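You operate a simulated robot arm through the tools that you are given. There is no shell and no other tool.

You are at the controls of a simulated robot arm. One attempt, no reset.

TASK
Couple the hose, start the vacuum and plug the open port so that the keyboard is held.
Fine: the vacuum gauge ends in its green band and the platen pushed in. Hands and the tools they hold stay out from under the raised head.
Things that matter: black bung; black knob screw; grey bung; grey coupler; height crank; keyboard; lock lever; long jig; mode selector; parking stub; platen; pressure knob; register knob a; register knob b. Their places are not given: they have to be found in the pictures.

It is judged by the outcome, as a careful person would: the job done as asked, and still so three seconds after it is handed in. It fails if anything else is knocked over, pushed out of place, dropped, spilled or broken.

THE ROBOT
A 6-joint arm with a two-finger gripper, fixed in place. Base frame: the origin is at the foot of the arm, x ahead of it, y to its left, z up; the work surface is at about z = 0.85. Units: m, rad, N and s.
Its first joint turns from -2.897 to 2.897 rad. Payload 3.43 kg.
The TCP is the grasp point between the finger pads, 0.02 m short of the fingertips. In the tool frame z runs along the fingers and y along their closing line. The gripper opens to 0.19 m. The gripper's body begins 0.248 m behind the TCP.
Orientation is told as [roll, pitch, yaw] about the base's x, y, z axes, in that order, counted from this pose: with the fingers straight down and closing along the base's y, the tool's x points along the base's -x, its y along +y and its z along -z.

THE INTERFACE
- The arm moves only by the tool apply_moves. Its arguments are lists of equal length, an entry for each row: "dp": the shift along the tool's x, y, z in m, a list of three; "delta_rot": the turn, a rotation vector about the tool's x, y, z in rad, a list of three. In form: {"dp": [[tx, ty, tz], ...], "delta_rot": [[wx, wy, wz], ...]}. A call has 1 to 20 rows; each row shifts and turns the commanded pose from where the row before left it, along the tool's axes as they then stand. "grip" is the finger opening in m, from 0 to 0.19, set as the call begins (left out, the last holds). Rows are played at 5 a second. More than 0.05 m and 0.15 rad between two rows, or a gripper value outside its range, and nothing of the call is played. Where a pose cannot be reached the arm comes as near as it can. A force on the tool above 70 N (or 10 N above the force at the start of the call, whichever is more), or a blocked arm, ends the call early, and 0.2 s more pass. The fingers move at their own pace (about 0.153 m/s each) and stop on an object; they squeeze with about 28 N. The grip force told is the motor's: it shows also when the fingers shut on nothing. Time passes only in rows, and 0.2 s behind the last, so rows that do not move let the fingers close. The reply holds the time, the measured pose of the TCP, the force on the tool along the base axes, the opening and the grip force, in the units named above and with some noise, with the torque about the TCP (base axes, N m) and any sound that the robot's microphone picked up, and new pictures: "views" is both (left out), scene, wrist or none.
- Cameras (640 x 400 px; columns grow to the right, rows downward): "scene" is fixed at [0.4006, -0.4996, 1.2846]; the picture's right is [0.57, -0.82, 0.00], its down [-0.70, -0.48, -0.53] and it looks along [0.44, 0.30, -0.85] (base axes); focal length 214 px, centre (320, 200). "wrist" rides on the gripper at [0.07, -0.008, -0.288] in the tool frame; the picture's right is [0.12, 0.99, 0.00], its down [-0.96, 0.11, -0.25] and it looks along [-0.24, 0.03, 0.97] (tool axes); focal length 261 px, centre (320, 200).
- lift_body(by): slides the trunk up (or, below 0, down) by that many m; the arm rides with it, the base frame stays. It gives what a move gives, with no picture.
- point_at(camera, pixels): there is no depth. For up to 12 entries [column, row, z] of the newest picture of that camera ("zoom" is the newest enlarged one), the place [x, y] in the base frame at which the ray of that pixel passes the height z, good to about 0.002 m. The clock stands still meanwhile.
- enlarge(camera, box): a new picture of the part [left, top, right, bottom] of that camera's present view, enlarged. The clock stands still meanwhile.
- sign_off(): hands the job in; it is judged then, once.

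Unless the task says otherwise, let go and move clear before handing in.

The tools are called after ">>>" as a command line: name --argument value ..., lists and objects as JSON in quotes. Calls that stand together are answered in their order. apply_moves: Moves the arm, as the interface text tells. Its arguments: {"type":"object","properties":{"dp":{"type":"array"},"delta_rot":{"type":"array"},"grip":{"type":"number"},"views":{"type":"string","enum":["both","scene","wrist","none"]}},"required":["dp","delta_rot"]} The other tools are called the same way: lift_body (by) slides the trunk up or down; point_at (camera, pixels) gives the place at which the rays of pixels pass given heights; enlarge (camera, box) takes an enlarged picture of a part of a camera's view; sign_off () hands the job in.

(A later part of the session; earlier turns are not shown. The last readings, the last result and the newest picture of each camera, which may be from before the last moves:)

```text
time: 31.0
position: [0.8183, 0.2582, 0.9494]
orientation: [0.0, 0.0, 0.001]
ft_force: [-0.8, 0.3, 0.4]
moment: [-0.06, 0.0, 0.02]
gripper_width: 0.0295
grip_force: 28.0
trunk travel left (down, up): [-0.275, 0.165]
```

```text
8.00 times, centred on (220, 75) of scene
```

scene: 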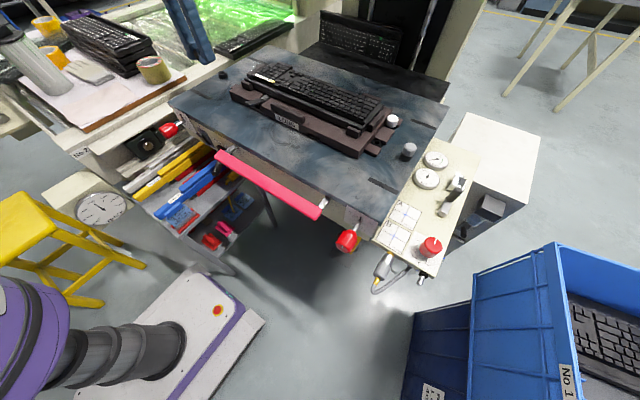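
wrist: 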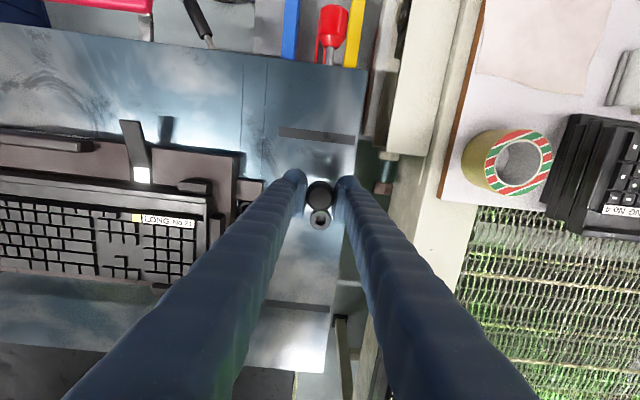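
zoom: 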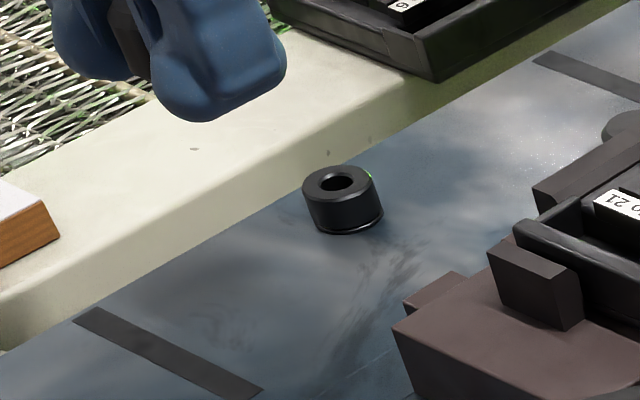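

Port measured at about (0.8715,0.265, top 0.863), hole ~15 mm. Moving the bung above it and lowering close to the ring.

>>> apply_moves --dp '[[-0.027, 0.0037, 0], [-0.0265, 0.0038, 0], [0, 0, 0.02], [0, 0, 0.02], [0, 0, 0.006], [0, 0, 0]]' --delta_rot '[[0, 0, 0], [0, 0, 0], [0, 0, 0], [0, 0, 0], [0, 0, 0], [0, 0, 0]]'

>>> enlarge --camera "wrist" --box '[280, 150, 360, 250]'

>>> enlarge --camera "scene" --box '[200, 55, 250, 95]'

```text
time: 32.4
position: [0.8728, 0.2645, 0.9023]
orientation: [0.0, 0.002, -0.001]
ft_force: [0.0, -0.8, -0.4]
moment: [0.01, -0.01, 0.0]
gripper_width: 0.0293
grip_force: 28.0
trunk travel left (down, up): [-0.275, 0.165]
```

scene: 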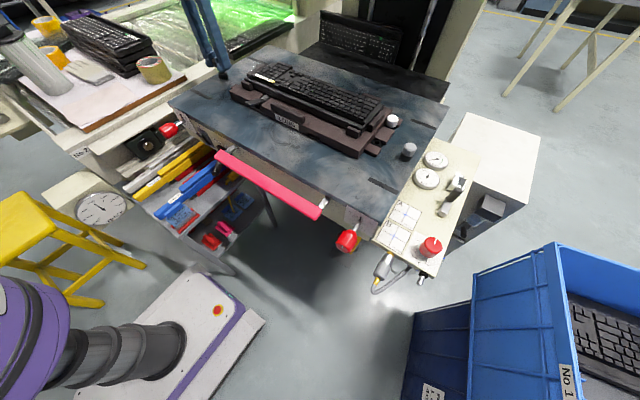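
wrist: 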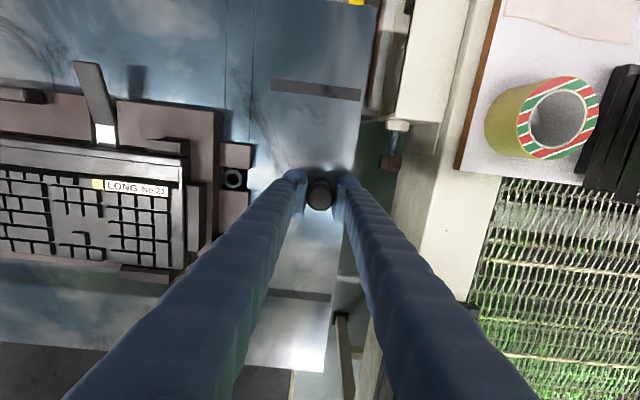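

```text
4.00 times, centred on (320, 200) of wrist
```

zoom: 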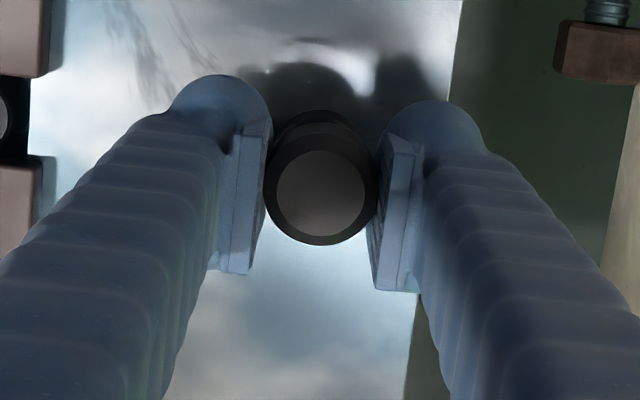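

```text
10.00 times, centred on (225, 75) of scene
```

zoom: 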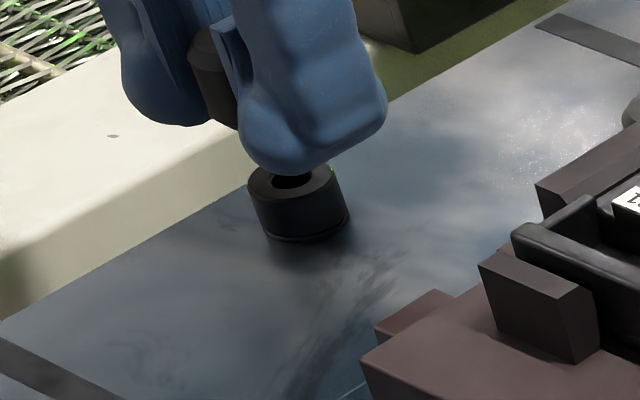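

I'll take a tighter look at the relation between bung and port in the scene view before lowering.

>>> enlarge --camera "scene" --box '[207, 57, 237, 87]'

```text
13.33 times, centred on (222, 72) of scene
```

zoom: 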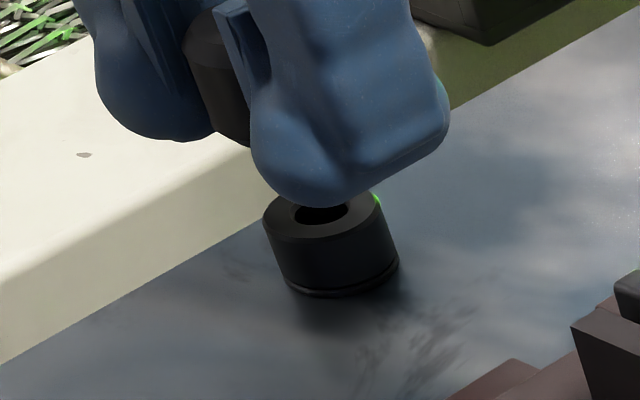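

Comparing views, the bung is ~3 mm short in x and ~1.5 mm too far in +y relative to the hole. Correcting and lowering gently until light contact.

>>> apply_moves --dp '[[-0.003, -0.0015, 0], [0, 0, 0.005], [0, 0, 0.004], [0, 0, 0.003], [0, 0, 0]]' --delta_rot '[[0, 0, 0], [0, 0, 0], [0, 0, 0], [0, 0, 0], [0, 0, 0]]' --views "wrist"

>>> enlarge --camera "scene" --box '[207, 57, 237, 87]'

>>> enlarge --camera "wrist" --box '[280, 150, 360, 250]'

```text
time: 33.6
position: [0.8754, 0.2635, 0.8908]
orientation: [0.001, -0.001, 0.0]
ft_force: [1.9, 1.4, 0.4]
moment: [0.01, -0.02, 0.03]
gripper_width: 0.0295
grip_force: 28.2
trunk travel left (down, up): [-0.275, 0.165]
```

wrist: 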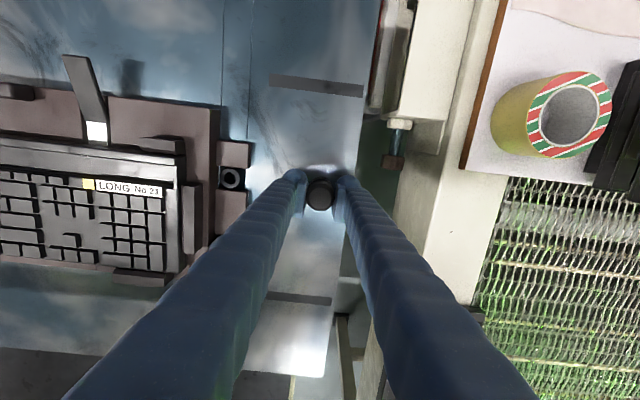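

```text
13.33 times, centred on (222, 72) of scene
```

zoom: 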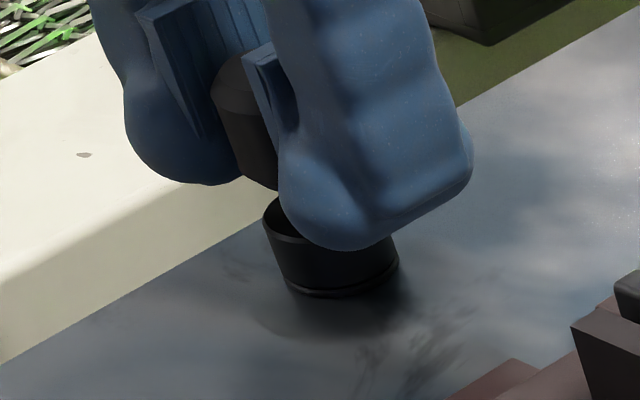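

```text
4.00 times, centred on (320, 200) of wrist
```

zoom: 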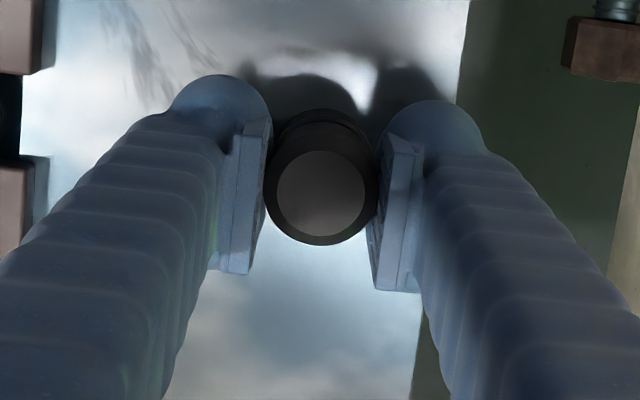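

Alignment looks within a couple of millimetres and there's no contact yet. Lowering further in small steps while watching vertical force.

>>> apply_moves --dp '[[-0.001, -0.0005, 0.002], [0, 0, 0.002], [0, 0, 0]]' --delta_rot '[[0, 0, 0], [0, 0, 0], [0, 0, 0]]' --views "none"

>>> enlarge --camera "scene" --box '[207, 57, 237, 87]'

```text
time: 34.4
position: [0.8761, 0.2644, 0.8857]
orientation: [-0.001, 0.002, 0.0]
ft_force: [-2.3, 3.2, 0.9]
moment: [0.04, 0.02, 0.0]
gripper_width: 0.0293
grip_force: 27.4
trunk travel left (down, up): [-0.275, 0.165]
```

```text
13.33 times, centred on (222, 72) of scene
```

zoom: 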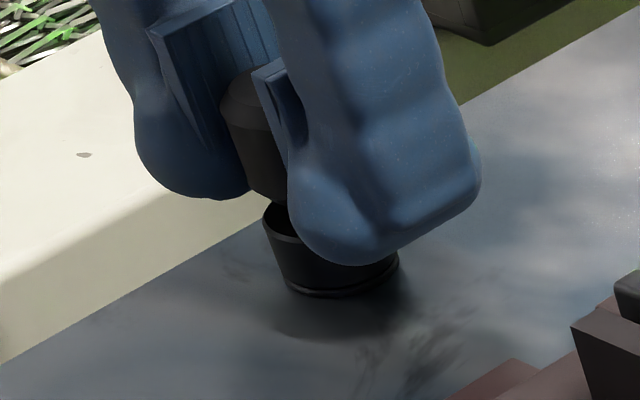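

Lateral forces (-2.3, +3.2 N) with no vertical load suggest the stem has entered the hole. Relieving sideways and continuing down.

>>> apply_moves --dp '[[0.0007, 0.001, 0.002], [0, 0, 0.002], [0, 0, 0.002], [0, 0, 0]]' --delta_rot '[[0, 0, 0], [0, 0, 0], [0, 0, 0], [0, 0, 0]]' --views "none"

>>> enlarge --camera "scene" --box '[207, 57, 237, 87]'

```text
time: 35.4
position: [0.8752, 0.2651, 0.8803]
orientation: [0.0, 0.002, -0.001]
ft_force: [0.2, 0.4, 0.3]
moment: [-0.03, -0.04, -0.02]
gripper_width: 0.0295
grip_force: 27.3
trunk travel left (down, up): [-0.275, 0.165]
```

```text
13.33 times, centred on (222, 72) of scene
```

zoom: 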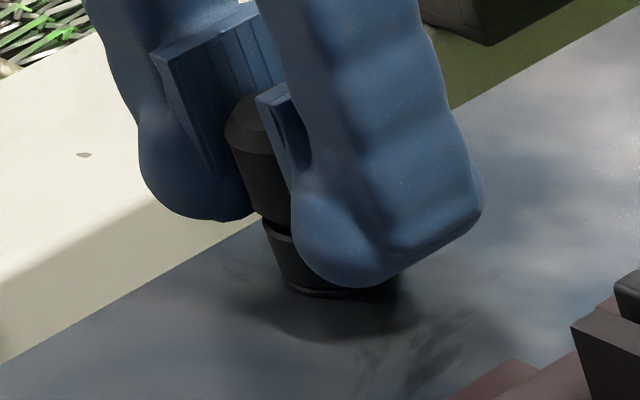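

The stem is in: head bottom is almost on the ring with negligible forces. Continuing down to seat it.

>>> apply_moves --dp '[[0, 0, 0.002], [0, 0, 0.002], [0, 0, 0.002], [0, 0, 0]]' --delta_rot '[[0, 0, 0], [0, 0, 0], [0, 0, 0], [0, 0, 0]]' --views "none"

>>> enlarge --camera "scene" --box '[207, 57, 237, 87]'

```text
time: 36.4
position: [0.8741, 0.2651, 0.8796]
orientation: [0.001, -0.004, -0.001]
ft_force: [0.3, -3.2, 42.0]
moment: [-0.14, 0.23, 0.01]
gripper_width: 0.0294
grip_force: 27.8
trunk travel left (down, up): [-0.275, 0.165]
```

```text
13.33 times, centred on (222, 72) of scene
```

zoom: 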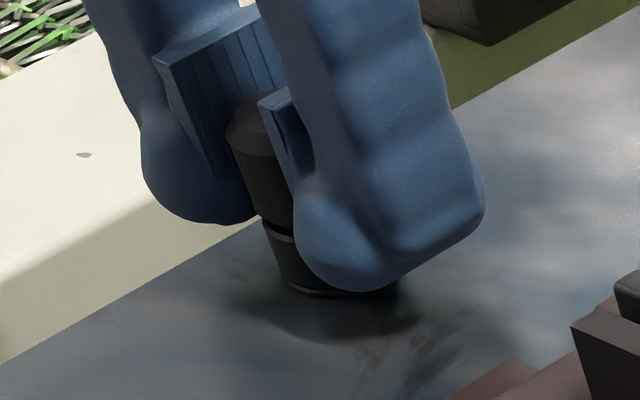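

42 N up: either seated or fingertips are resting on the ring. I'll ease off, release, and look at it.

>>> apply_moves --dp '[[0, 0, -0.004]]' --delta_rot '[[0, 0, 0]]' --views "none"

>>> apply_moves --dp '[[0, 0, 0], [0, 0, 0], [0, 0, -0.02], [0, 0, -0.04], [0.03, 0, -0.03]]' --delta_rot '[[0, 0, 0], [0, 0, 0], [0, 0, 0], [0, 0, 0], [0, 0, 0]]' --grip 0.06

>>> enlarge --camera "scene" --box '[207, 57, 237, 87]'

>>> enlarge --camera "wrist" --box '[270, 150, 390, 270]'

>>> enlarge --camera "scene" --box '[385, 125, 445, 185]'

```text
time: 36.8
position: [0.8747, 0.265, 0.8791]
orientation: [0.001, -0.001, 0.001]
ft_force: [4.9, 1.6, 27.8]
moment: [-0.14, 0.01, 0.0]
gripper_width: 0.0292
grip_force: 27.9
trunk travel left (down, up): [-0.275, 0.165]
```

```text
time: 38.0
position: [0.8441, 0.2652, 0.9706]
orientation: [0.0, 0.0, 0.001]
ft_force: [0.4, 0.4, -0.5]
moment: [0.03, -0.11, 0.0]
gripper_width: 0.06
grip_force: 0.0
trunk travel left (down, up): [-0.275, 0.165]
```

scene: 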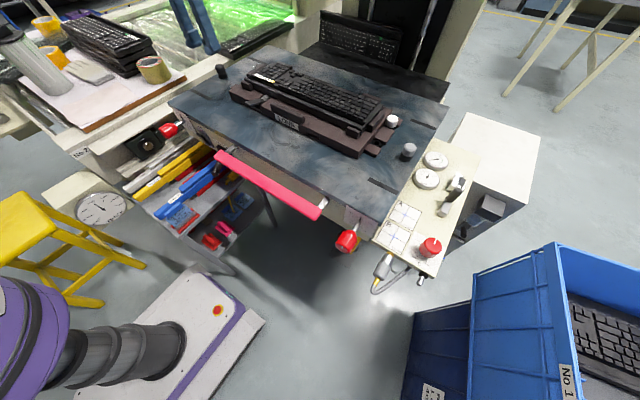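
wrist: 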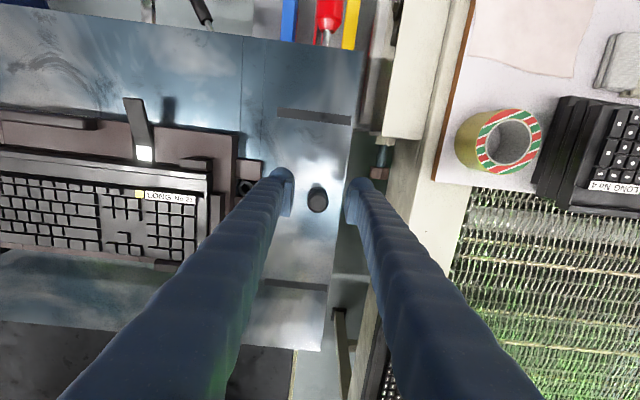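

```text
13.33 times, centred on (222, 72) of scene
```

zoom: 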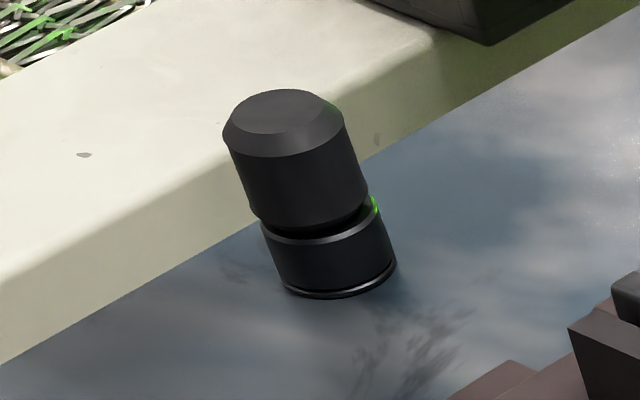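

```text
3.33 times, centred on (330, 210) of wrist
```

zoom: 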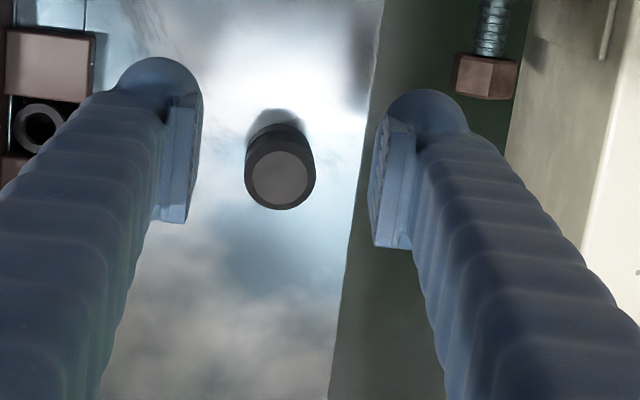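

```text
6.67 times, centred on (415, 155) of scene
```

zoom: 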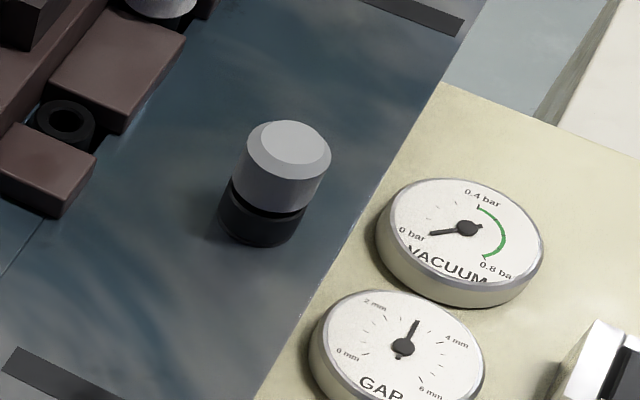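

The black bung sits in the port like the grey one does. I'll close the fingers and press its top to ensure it's fully seated.

>>> apply_moves --dp '[[-0.03, 0, 0], [0, 0, 0], [0, 0, 0.03], [0, 0, 0.025], [0, 0, 0.004], [0, 0, 0.003], [0, 0, 0.003], [0, 0, 0.002], [0, 0, 0.002]]' --delta_rot '[[0, 0, 0], [0, 0, 0], [0, 0, 0], [0, 0, 0], [0, 0, 0], [0, 0, 0], [0, 0, 0], [0, 0, 0], [0, 0, 0]]' --grip 0.0 --views "none"

>>> enlarge --camera "scene" --box '[207, 57, 237, 87]'

```text
time: 39.9
position: [0.883, 0.2665, 0.9105]
orientation: [0.003, -0.017, 0.0]
ft_force: [6.1, -3.2, 26.0]
moment: [-0.12, 0.16, 0.02]
gripper_width: 0.0063
grip_force: 27.6
trunk travel left (down, up): [-0.275, 0.165]
stopped in row 9: the force on the tool passed its limit at 73 N (the readings are from after the stop); the commanded pose is now the measured one
```

```text
13.33 times, centred on (222, 72) of scene
```

zoom: 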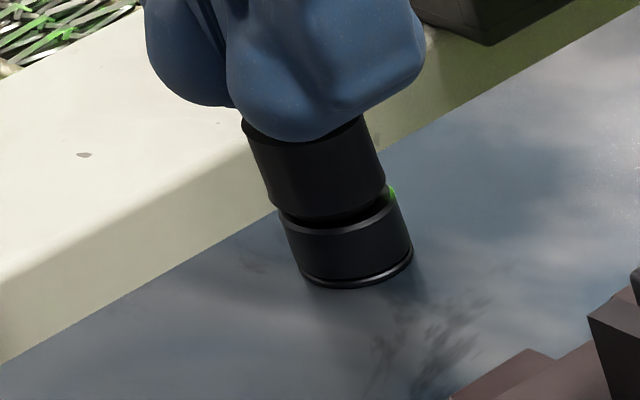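

The bung is seated (73 N with no further travel). Rising clear, then moving to view the front-left switch.

>>> apply_moves --dp '[[0, 0, -0.03], [0, 0, -0.05], [0.045, -0.01, -0.02], [0.045, -0.01, 0], [0.045, -0.015, 0], [0.045, -0.015, 0], [0.045, -0.015, 0], [0.045, -0.015, 0], [0.03, -0.01, 0]]' --delta_rot '[[0, 0, 0], [0, 0, 0], [0, 0, 0], [0, 0, 0], [0, 0, 0], [0, 0, 0], [0, 0, 0], [0, 0, 0], [0, 0, 0]]'

>>> enlarge --camera "scene" --box '[165, 90, 255, 170]'

>>> enlarge --camera "wrist" --box '[240, 100, 400, 260]'

```text
refused: row 3 steps farther than a row can; nothing moved
```

```text
5.00 times, centred on (210, 130) of scene
```

zoom: 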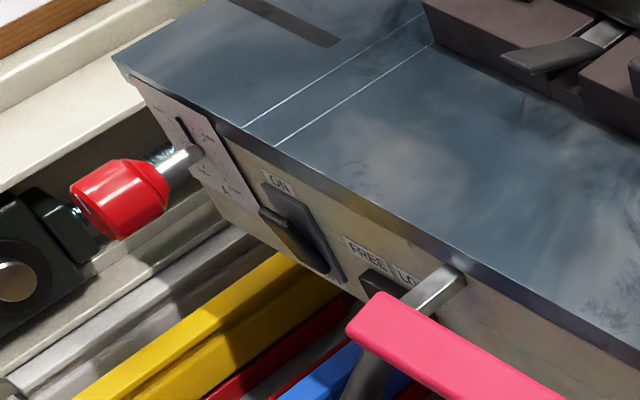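

```text
2.50 times, centred on (320, 180) of wrist
```

zoom: 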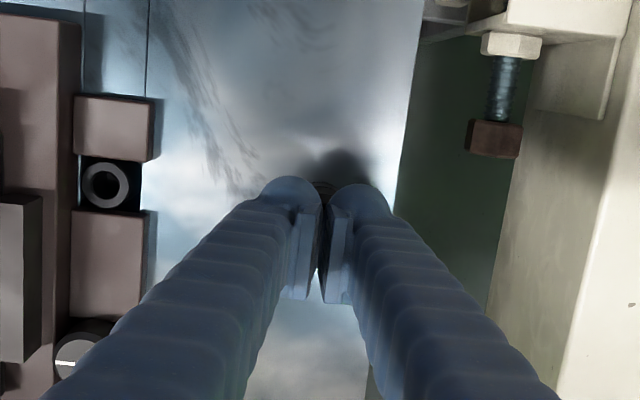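

>>> apply_moves --dp '[[0, 0, -0.03], [0, 0, -0.045], [0.04, -0.01, -0.015], [0.045, -0.01, 0], [0.045, -0.015, 0], [0.045, -0.015, 0], [0.045, -0.015, 0], [0.045, -0.015, 0], [0.03, -0.01, 0]]' --delta_rot '[[0, 0, 0], [0, 0, 0], [0, 0, 0], [0, 0, 0], [0, 0, 0], [0, 0, 0], [0, 0, 0], [0, 0, 0], [0, 0, 0]]'

>>> enlarge --camera "wrist" --box '[220, 80, 420, 260]'

>>> enlarge --camera "scene" --box '[205, 55, 245, 95]'

```text
time: 41.9
position: [0.5846, 0.1778, 0.9964]
orientation: [0.001, -0.008, 0.0]
ft_force: [-0.6, 0.1, 0.2]
moment: [-0.03, -0.02, 0.0]
gripper_width: 0.0
grip_force: 27.8
trunk travel left (down, up): [-0.275, 0.165]
```

scene: 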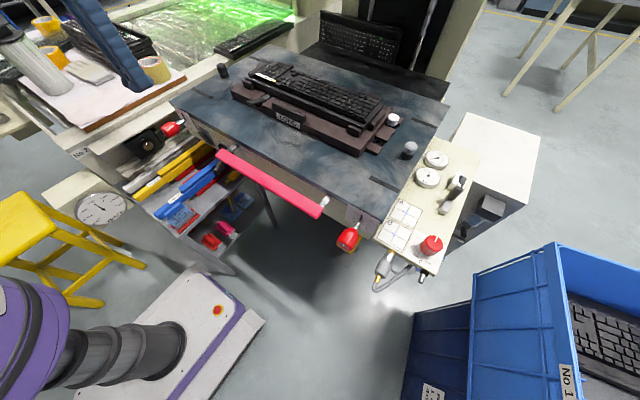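
wrist: 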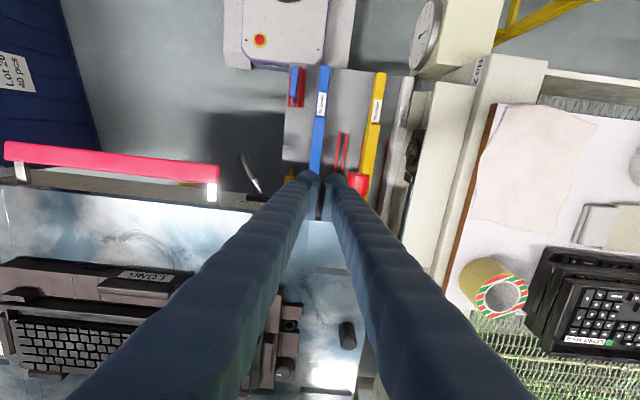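

```text
2.22 times, centred on (320, 170) of wrist
```

zoom: 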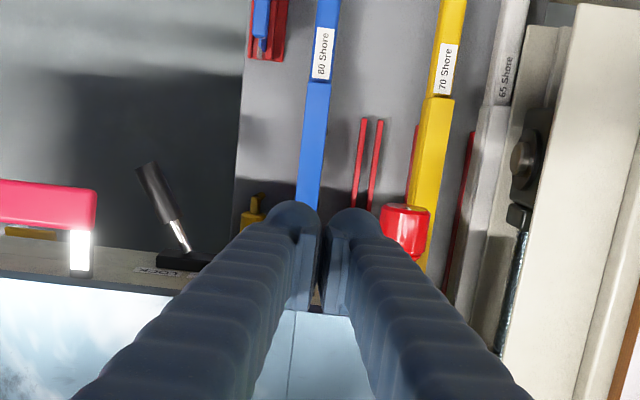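

```text
10.00 times, centred on (225, 75) of scene
```

zoom: 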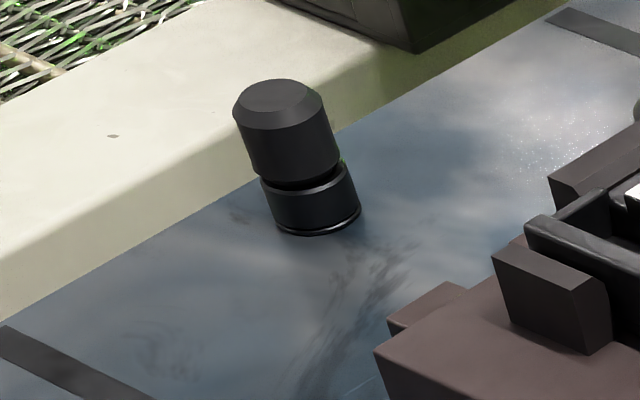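

The bung looks good. I'll shift so the switch isn't hidden by the fingers.

>>> apply_moves --dp '[[0.01, -0.04, 0], [0.01, -0.04, 0], [0.01, -0.03, 0]]' --delta_rot '[[0, 0, 0], [0, 0, 0], [0, 0, 0]]' --views "wrist"

>>> enlarge --camera "wrist" --box '[330, 170, 430, 280]'

>>> enlarge --camera "scene" --box '[185, 110, 235, 160]'

```text
time: 42.7
position: [0.553, 0.0662, 0.9941]
orientation: [0.002, -0.008, 0.0]
ft_force: [-0.3, 1.5, -0.2]
moment: [-0.05, 0.01, 0.01]
gripper_width: 0.0
grip_force: 28.0
trunk travel left (down, up): [-0.275, 0.165]
```

wrist: 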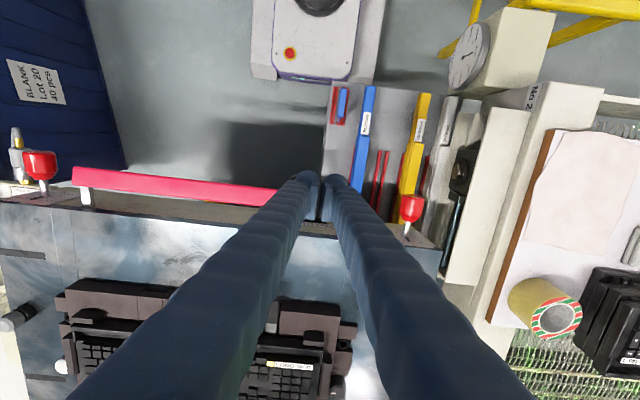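

```text
3.64 times, centred on (380, 225) of wrist
```

zoom: 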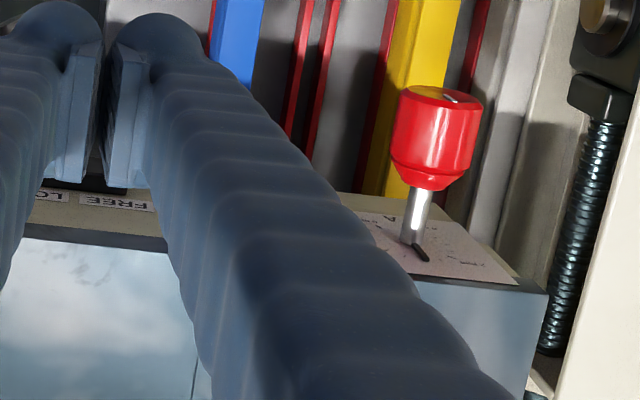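

```text
8.00 times, centred on (210, 135) of scene
```

zoom: 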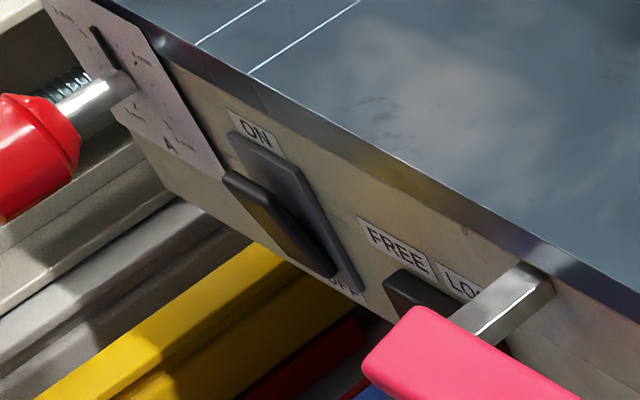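

The switch is a rocker: its ON (top) end sticks out and OFF end is in, so I need to press the top end inward. I'll view it between open fingers for precise coordinates.

>>> apply_moves --dp '[[0, 0.04, 0], [0, 0.04, 0], [0, 0.02, 0], [0, 0, 0]]' --delta_rot '[[0, 0, 0], [0, 0, 0], [0, 0, 0], [0, 0, 0]]' --grip 0.15 --views "wrist"

>>> enlarge --camera "wrist" --box '[260, 160, 400, 260]'

>>> enlarge --camera "scene" --box '[185, 115, 225, 155]'

```text
time: 43.7
position: [0.5533, 0.1671, 0.9926]
orientation: [0.003, -0.007, -0.001]
ft_force: [-0.7, 0.6, 0.5]
moment: [0.0, 0.0, -0.01]
gripper_width: 0.1501
grip_force: 0.1
trunk travel left (down, up): [-0.275, 0.165]
```

wrist: 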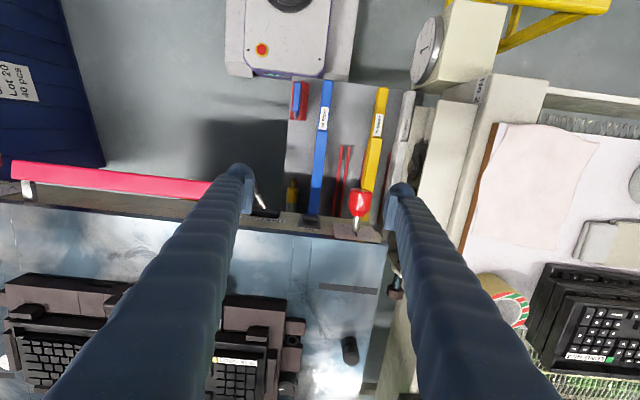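

```text
4.00 times, centred on (330, 210) of wrist
```

zoom: 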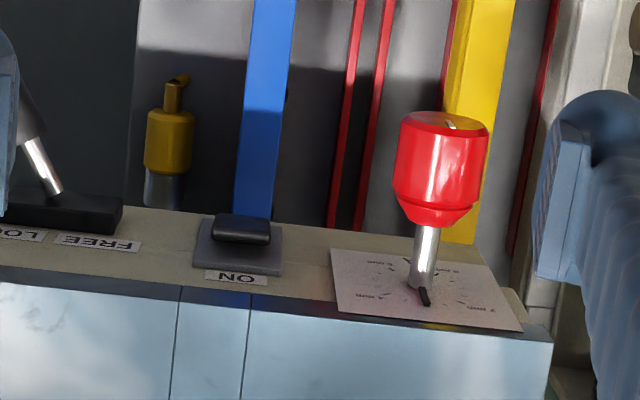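

```text
10.00 times, centred on (205, 135) of scene
```

zoom: 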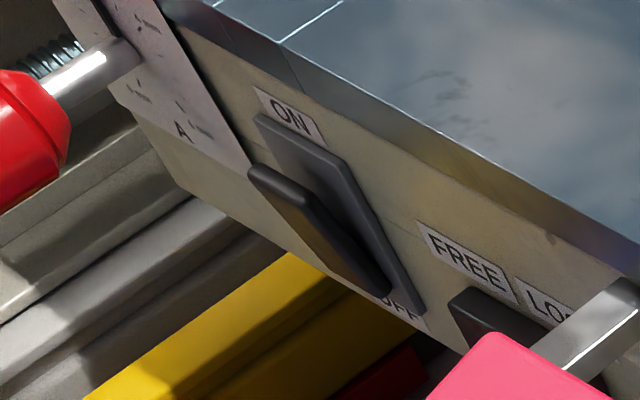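

Rocker's protruding top end is at about (0.646,0.1595,0.788). I'll close the fingers, descend in front of it, and tilt so the fingertips lead.

>>> apply_moves --dp '[[-0.005, -0.0076, 0], [0, 0, 0.03], [0, 0, 0.04], [0, 0, 0.04], [0, 0, 0.04], [0, 0, 0.04], [0, 0, 0], [0, 0, 0], [0, 0, 0], [0, 0, 0]]' --delta_rot '[[0, 0, 0], [0, 0, 0], [0, 0, 0], [0, 0, 0], [0, 0, 0], [0, 0, 0], [0, -0.148, 0], [0, -0.148, 0], [0, -0.148, 0], [0, -0.148, 0]]' --grip 0.0

>>> enlarge --camera "scene" --box '[175, 105, 235, 165]'

>>> enlarge --camera "wrist" --box '[250, 140, 390, 260]'

```text
time: 45.9
position: [0.5816, 0.1713, 0.793]
orientation: [-0.001, -0.596, -0.001]
ft_force: [0.4, 0.3, -0.2]
moment: [-0.04, 0.04, -0.03]
gripper_width: 0.0
grip_force: 28.1
out of reach, approached as far as the arm can: row 10
trunk travel left (down, up): [-0.275, 0.165]
```

scene: 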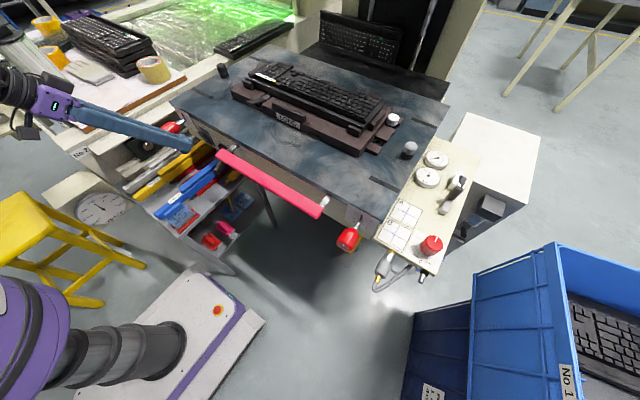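
wrist: 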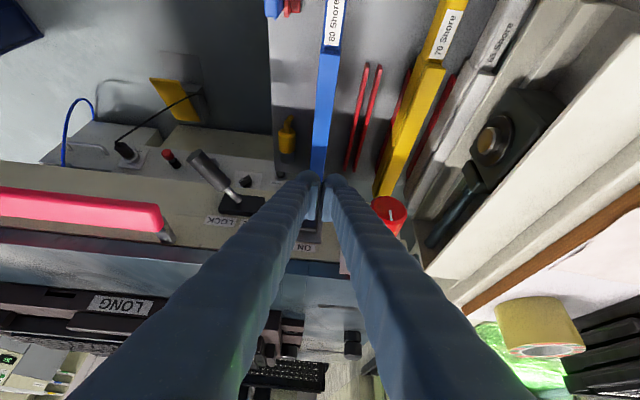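

```text
6.67 times, centred on (205, 135) of scene
```

zoom: 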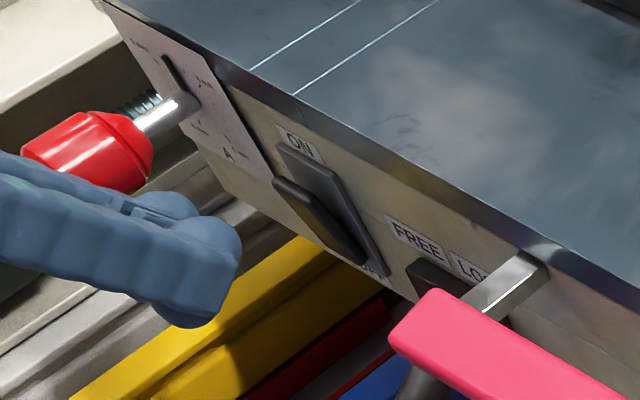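

```text
3.33 times, centred on (320, 200) of wrist
```

zoom: 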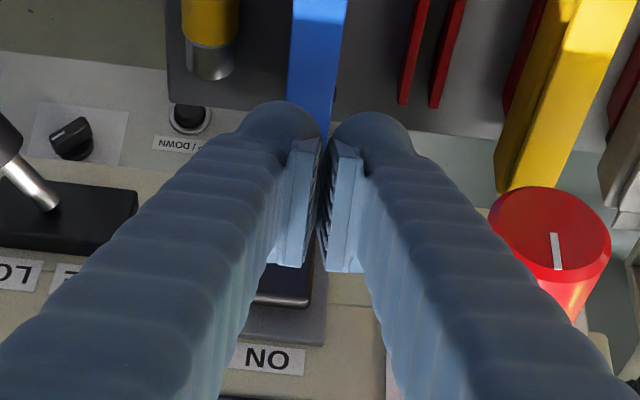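

Tip is at the right height but ~12 mm too far in +y. Shifting -y and approaching to just before contact.

>>> apply_moves --dp '[[-0.0083, -0.006, 0.0056], [-0.0083, -0.006, 0.0056]]' --delta_rot '[[0, 0, 0], [0, 0, 0]]' --views "wrist"

>>> enlarge --camera "scene" --box '[175, 105, 235, 165]'

>>> enlarge --camera "wrist" --box '[250, 140, 390, 260]'

```text
time: 46.5
position: [0.6043, 0.1602, 0.7916]
orientation: [0.004, -0.598, -0.002]
ft_force: [0.5, 0.5, 0.4]
moment: [-0.01, -0.01, -0.03]
gripper_width: 0.0001
grip_force: 27.7
trunk travel left (down, up): [-0.275, 0.165]
```

wrist: 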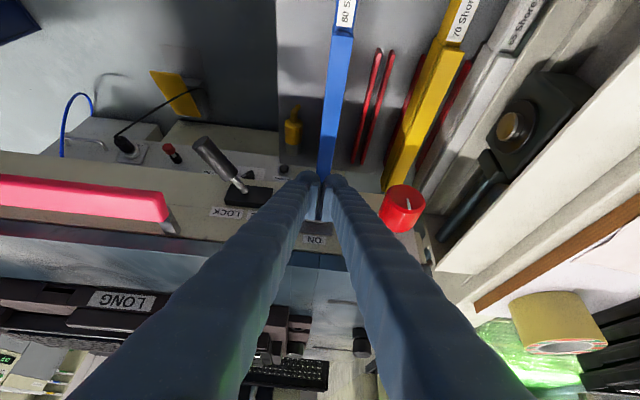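

```text
6.67 times, centred on (205, 135) of scene
```

zoom: 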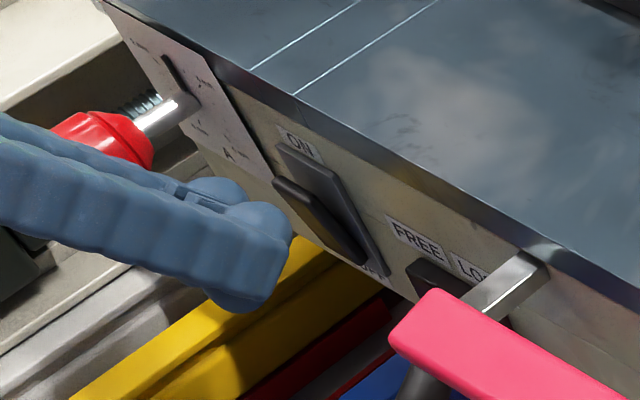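

```text
3.33 times, centred on (320, 200) of wrist
```

zoom: 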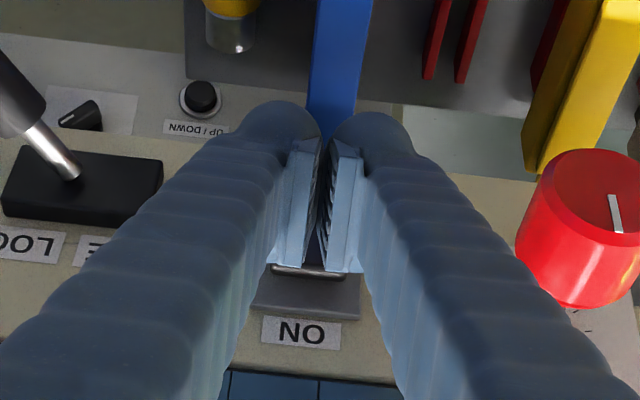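

Contact would fall too near the rocker's middle, so I'll raise ~13 mm and then push +x in small steps.

>>> apply_moves --dp '[[-0.0073, -0.003, -0.0107], [-0.0083, 0, 0.0056], [-0.0083, 0, 0.0056]]' --delta_rot '[[0, 0, 0], [0, 0, 0], [0, 0, 0]]' --views "none"

>>> enlarge --camera "scene" --box '[185, 115, 225, 155]'

```text
time: 47.3
position: [0.6233, 0.1558, 0.806]
orientation: [0.001, -0.599, -0.002]
ft_force: [0.4, 0.2, -0.4]
moment: [0.01, -0.01, -0.01]
gripper_width: 0.0
grip_force: 27.8
trunk travel left (down, up): [-0.275, 0.165]
```

```text
10.00 times, centred on (205, 135) of scene
```

zoom: 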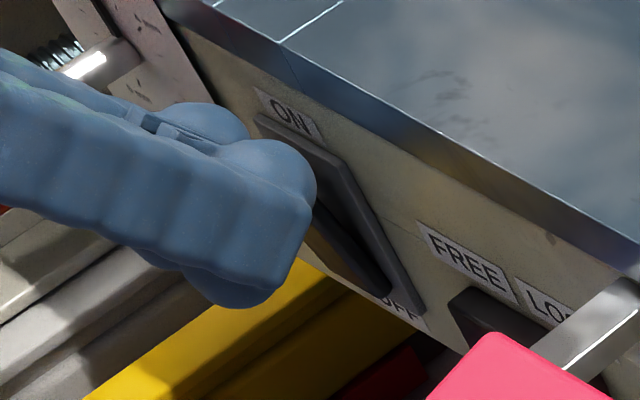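

Nearly touching the rocker's top. Pushing in.

>>> apply_moves --dp '[[-0.0041, 0, 0.0028], [-0.0041, 0, 0.0028], [-0.0041, 0, 0.0028]]' --delta_rot '[[0, 0, 0], [0, 0, 0], [0, 0, 0]]' --views "none"

>>> enlarge --camera "scene" --box '[185, 115, 225, 155]'

>>> enlarge --camera "scene" --box '[400, 140, 460, 190]'

```text
time: 48.1
position: [0.6365, 0.1561, 0.8067]
orientation: [0.004, -0.598, -0.004]
ft_force: [-5.2, 0.1, 6.3]
moment: [0.04, -0.1, -0.06]
gripper_width: 0.006
grip_force: 34.2
trunk travel left (down, up): [-0.275, 0.165]
```

```text
10.00 times, centred on (205, 135) of scene
```

zoom: 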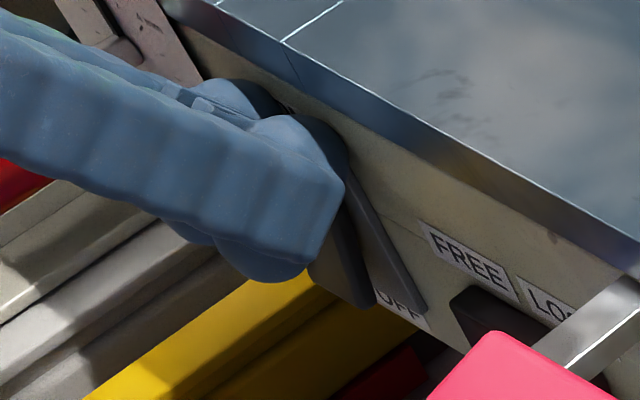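

```text
8.00 times, centred on (430, 165) of scene
```

zoom: 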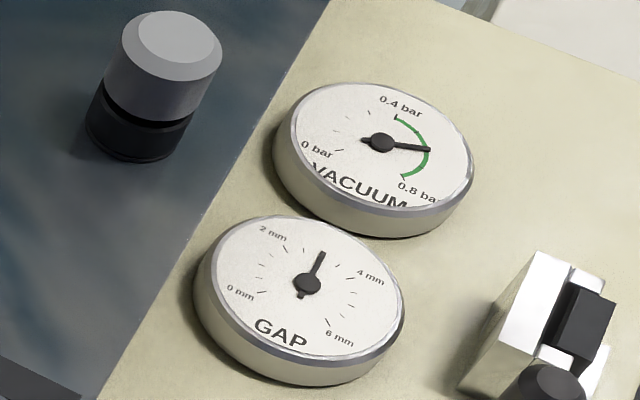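

The rocker flipped and the VACUUM needle is now in the green band (~0.6 bar). Backing off, then raising.

>>> apply_moves --dp '[[0.0165, 0, -0.0112], [0.0165, 0, -0.0112], [0.0165, 0, -0.0112], [0, 0, -0.04], [0, 0, -0.04], [0, 0, -0.04]]' --delta_rot '[[0, 0, 0], [0, 0, 0], [0, 0, 0], [0, 0.14, 0], [0, 0.15, 0], [0, 0.15, 0]]'

>>> enlarge --camera "scene" --box '[185, 105, 385, 265]'

>>> enlarge --camera "scene" --box '[185, 115, 225, 155]'

```text
time: 49.5
position: [0.5384, 0.1581, 0.9014]
orientation: [-0.005, -0.183, 0.004]
ft_force: [0.4, -0.3, -0.1]
moment: [-0.01, -0.02, -0.01]
gripper_width: 0.0
grip_force: 33.9
out of reach, approached as far as the arm can: row 3, 6
trunk travel left (down, up): [-0.275, 0.165]
```

scene: 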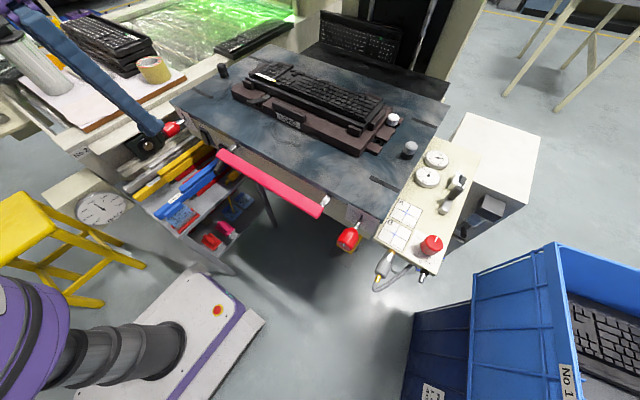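
wrist: 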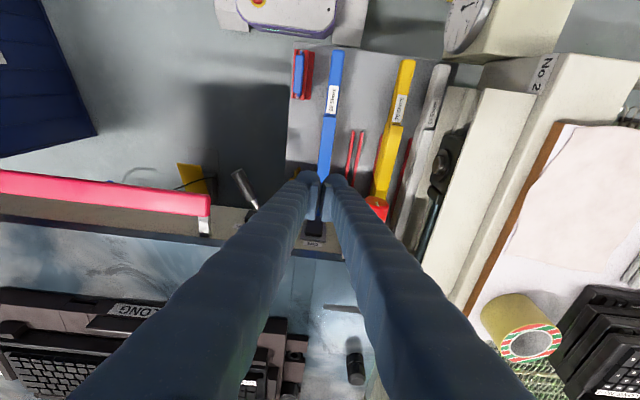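

```text
2.50 times, centred on (285, 185) of scene
```

zoom: 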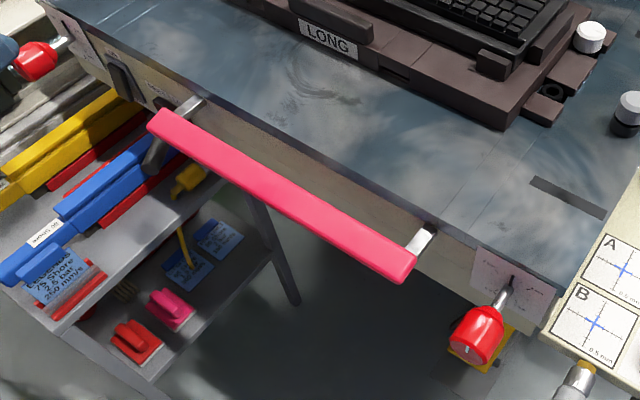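

```text
10.00 times, centred on (205, 135) of scene
```

zoom: 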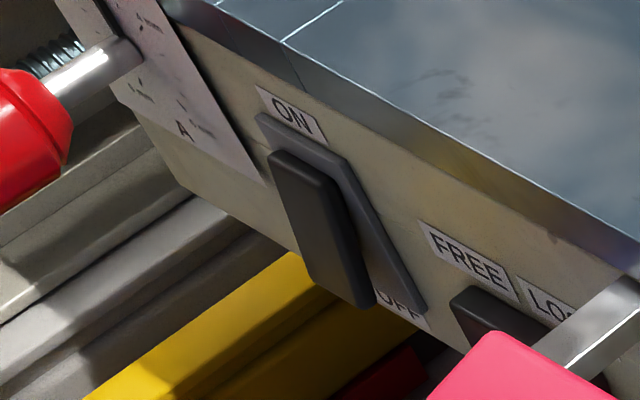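

Switch is visibly ON. Now to the pink handle: returning to tool-down and moving over its middle.

>>> apply_moves --dp '[[0, 0, -0.03], [-0.01, 0, -0.03], [0, -0.045, -0.02], [0, -0.045, 0], [0, -0.045, 0], [0, -0.045, 0], [0, -0.045, 0], [0, -0.04, 0], [0, -0.03, 0]]' --delta_rot '[[0, 0.09, 0], [0, 0.093, 0], [0, 0, 0], [0, 0, 0], [0, 0, 0], [0, 0, 0], [0, 0, 0], [0, 0, 0], [0, 0, 0]]'

>>> enlarge --camera "wrist" --box '[200, 140, 440, 280]'

```text
time: 51.5
position: [0.5433, -0.1368, 0.9782]
orientation: [0.003, 0.024, -0.002]
ft_force: [0.9, 0.2, -0.3]
moment: [0.06, 0.0, 0.01]
gripper_width: 0.0
grip_force: 34.4
out of reach, approached as far as the arm can: row 1
trunk travel left (down, up): [-0.275, 0.165]
```

scene: 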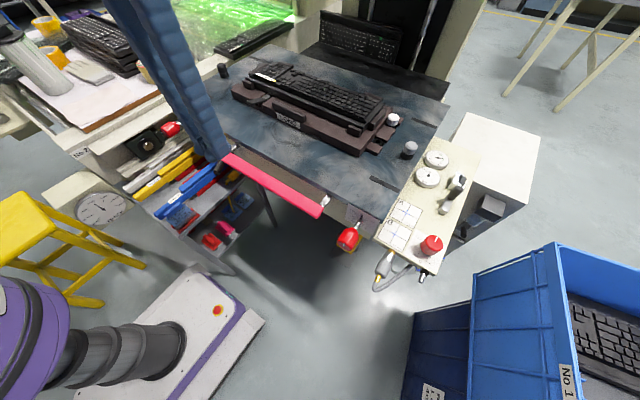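
wrist: 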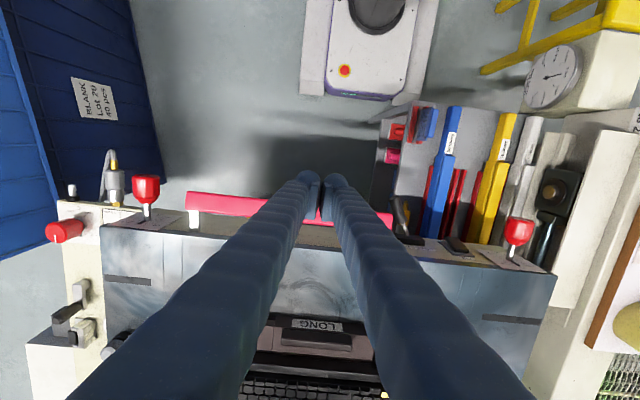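

```text
2.67 times, centred on (320, 210) of wrist
```

zoom: 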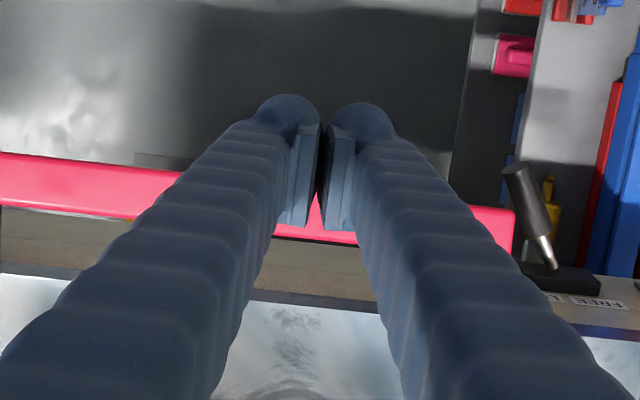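

The handle spans y≈-0.36 to 0.0 with its front at x≈0.59. I'll descend just in front of it with closed fingers.

>>> apply_moves --dp '[[0.008, 0.012, 0], [0, 0, 0.04], [0, 0, 0.04], [0, 0, 0.04], [0, 0, 0.035]]' --delta_rot '[[0, -0.024, 0], [0, 0, 0], [0, 0, 0], [0, 0, 0], [0, 0, 0]]'

>>> enlarge --camera "scene" --box '[200, 130, 350, 240]'

>>> enlarge --camera "wrist" --box '[200, 140, 440, 280]'

```text
time: 52.7
position: [0.5371, -0.1237, 0.8228]
orientation: [0.001, 0.0, 0.001]
ft_force: [0.4, 0.1, 0.3]
moment: [0.02, 0.03, 0.02]
gripper_width: 0.0001
grip_force: 34.2
trunk travel left (down, up): [-0.275, 0.165]
```

scene: 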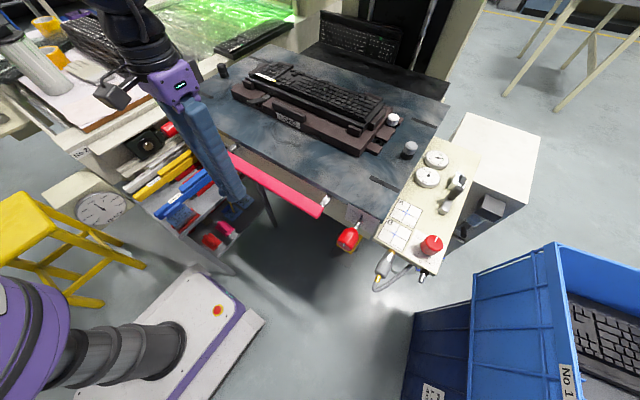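
wrist: 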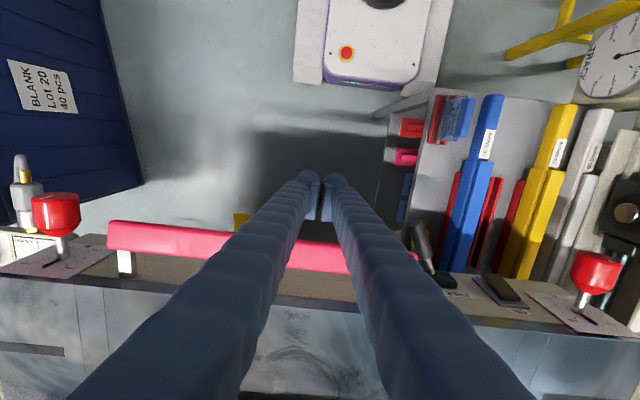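

```text
3.64 times, centred on (275, 185) of scene
```

zoom: 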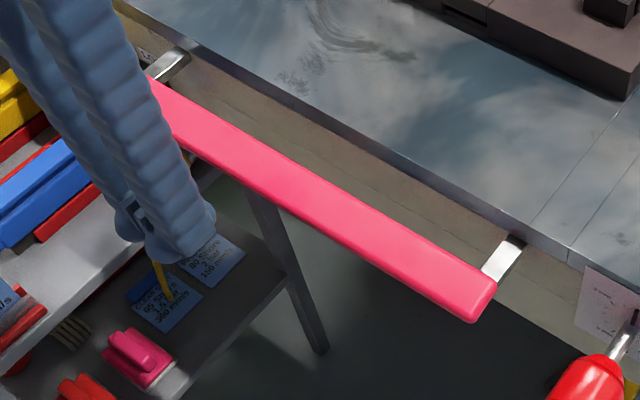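

```text
2.67 times, centred on (320, 210) of wrist
```

zoom: 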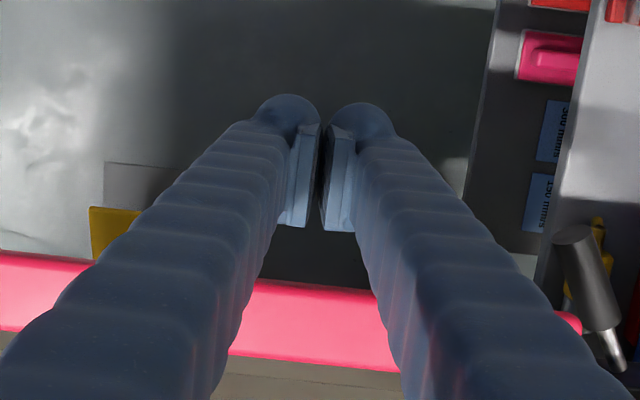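

Clear in front of the handle. Lowering a touch more and making contact.

>>> apply_moves --dp '[[-0.01, 0, 0.012], [-0.01, 0, 0], [-0.01, 0, 0], [-0.008, 0, 0]]' --delta_rot '[[0, 0, 0], [0, 0, 0], [0, 0, 0], [0, 0, 0]]'

>>> enlarge --camera "scene" --box '[200, 130, 350, 240]'

```text
time: 53.7
position: [0.5704, -0.1232, 0.812]
orientation: [0.004, 0.001, -0.001]
ft_force: [-5.0, -2.2, 0.3]
moment: [0.09, -0.07, -0.01]
gripper_width: 0.0061
grip_force: 34.5
trunk travel left (down, up): [-0.275, 0.165]
```

scene: 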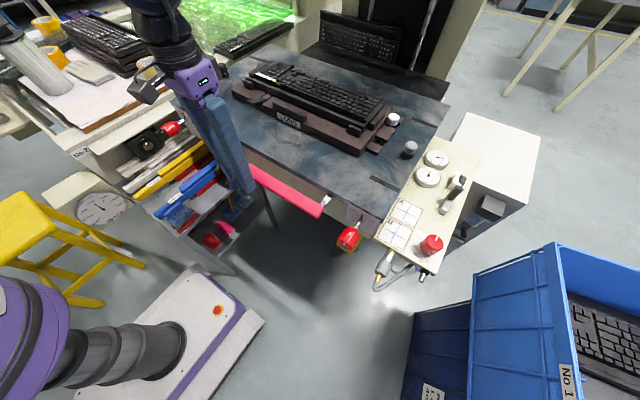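
wrist: 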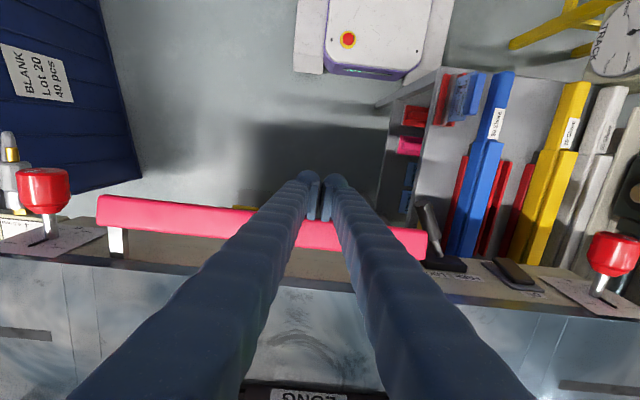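

```text
3.64 times, centred on (275, 185) of scene
```

zoom: 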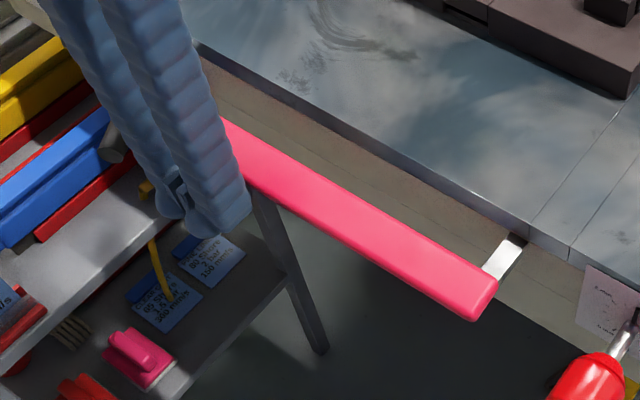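

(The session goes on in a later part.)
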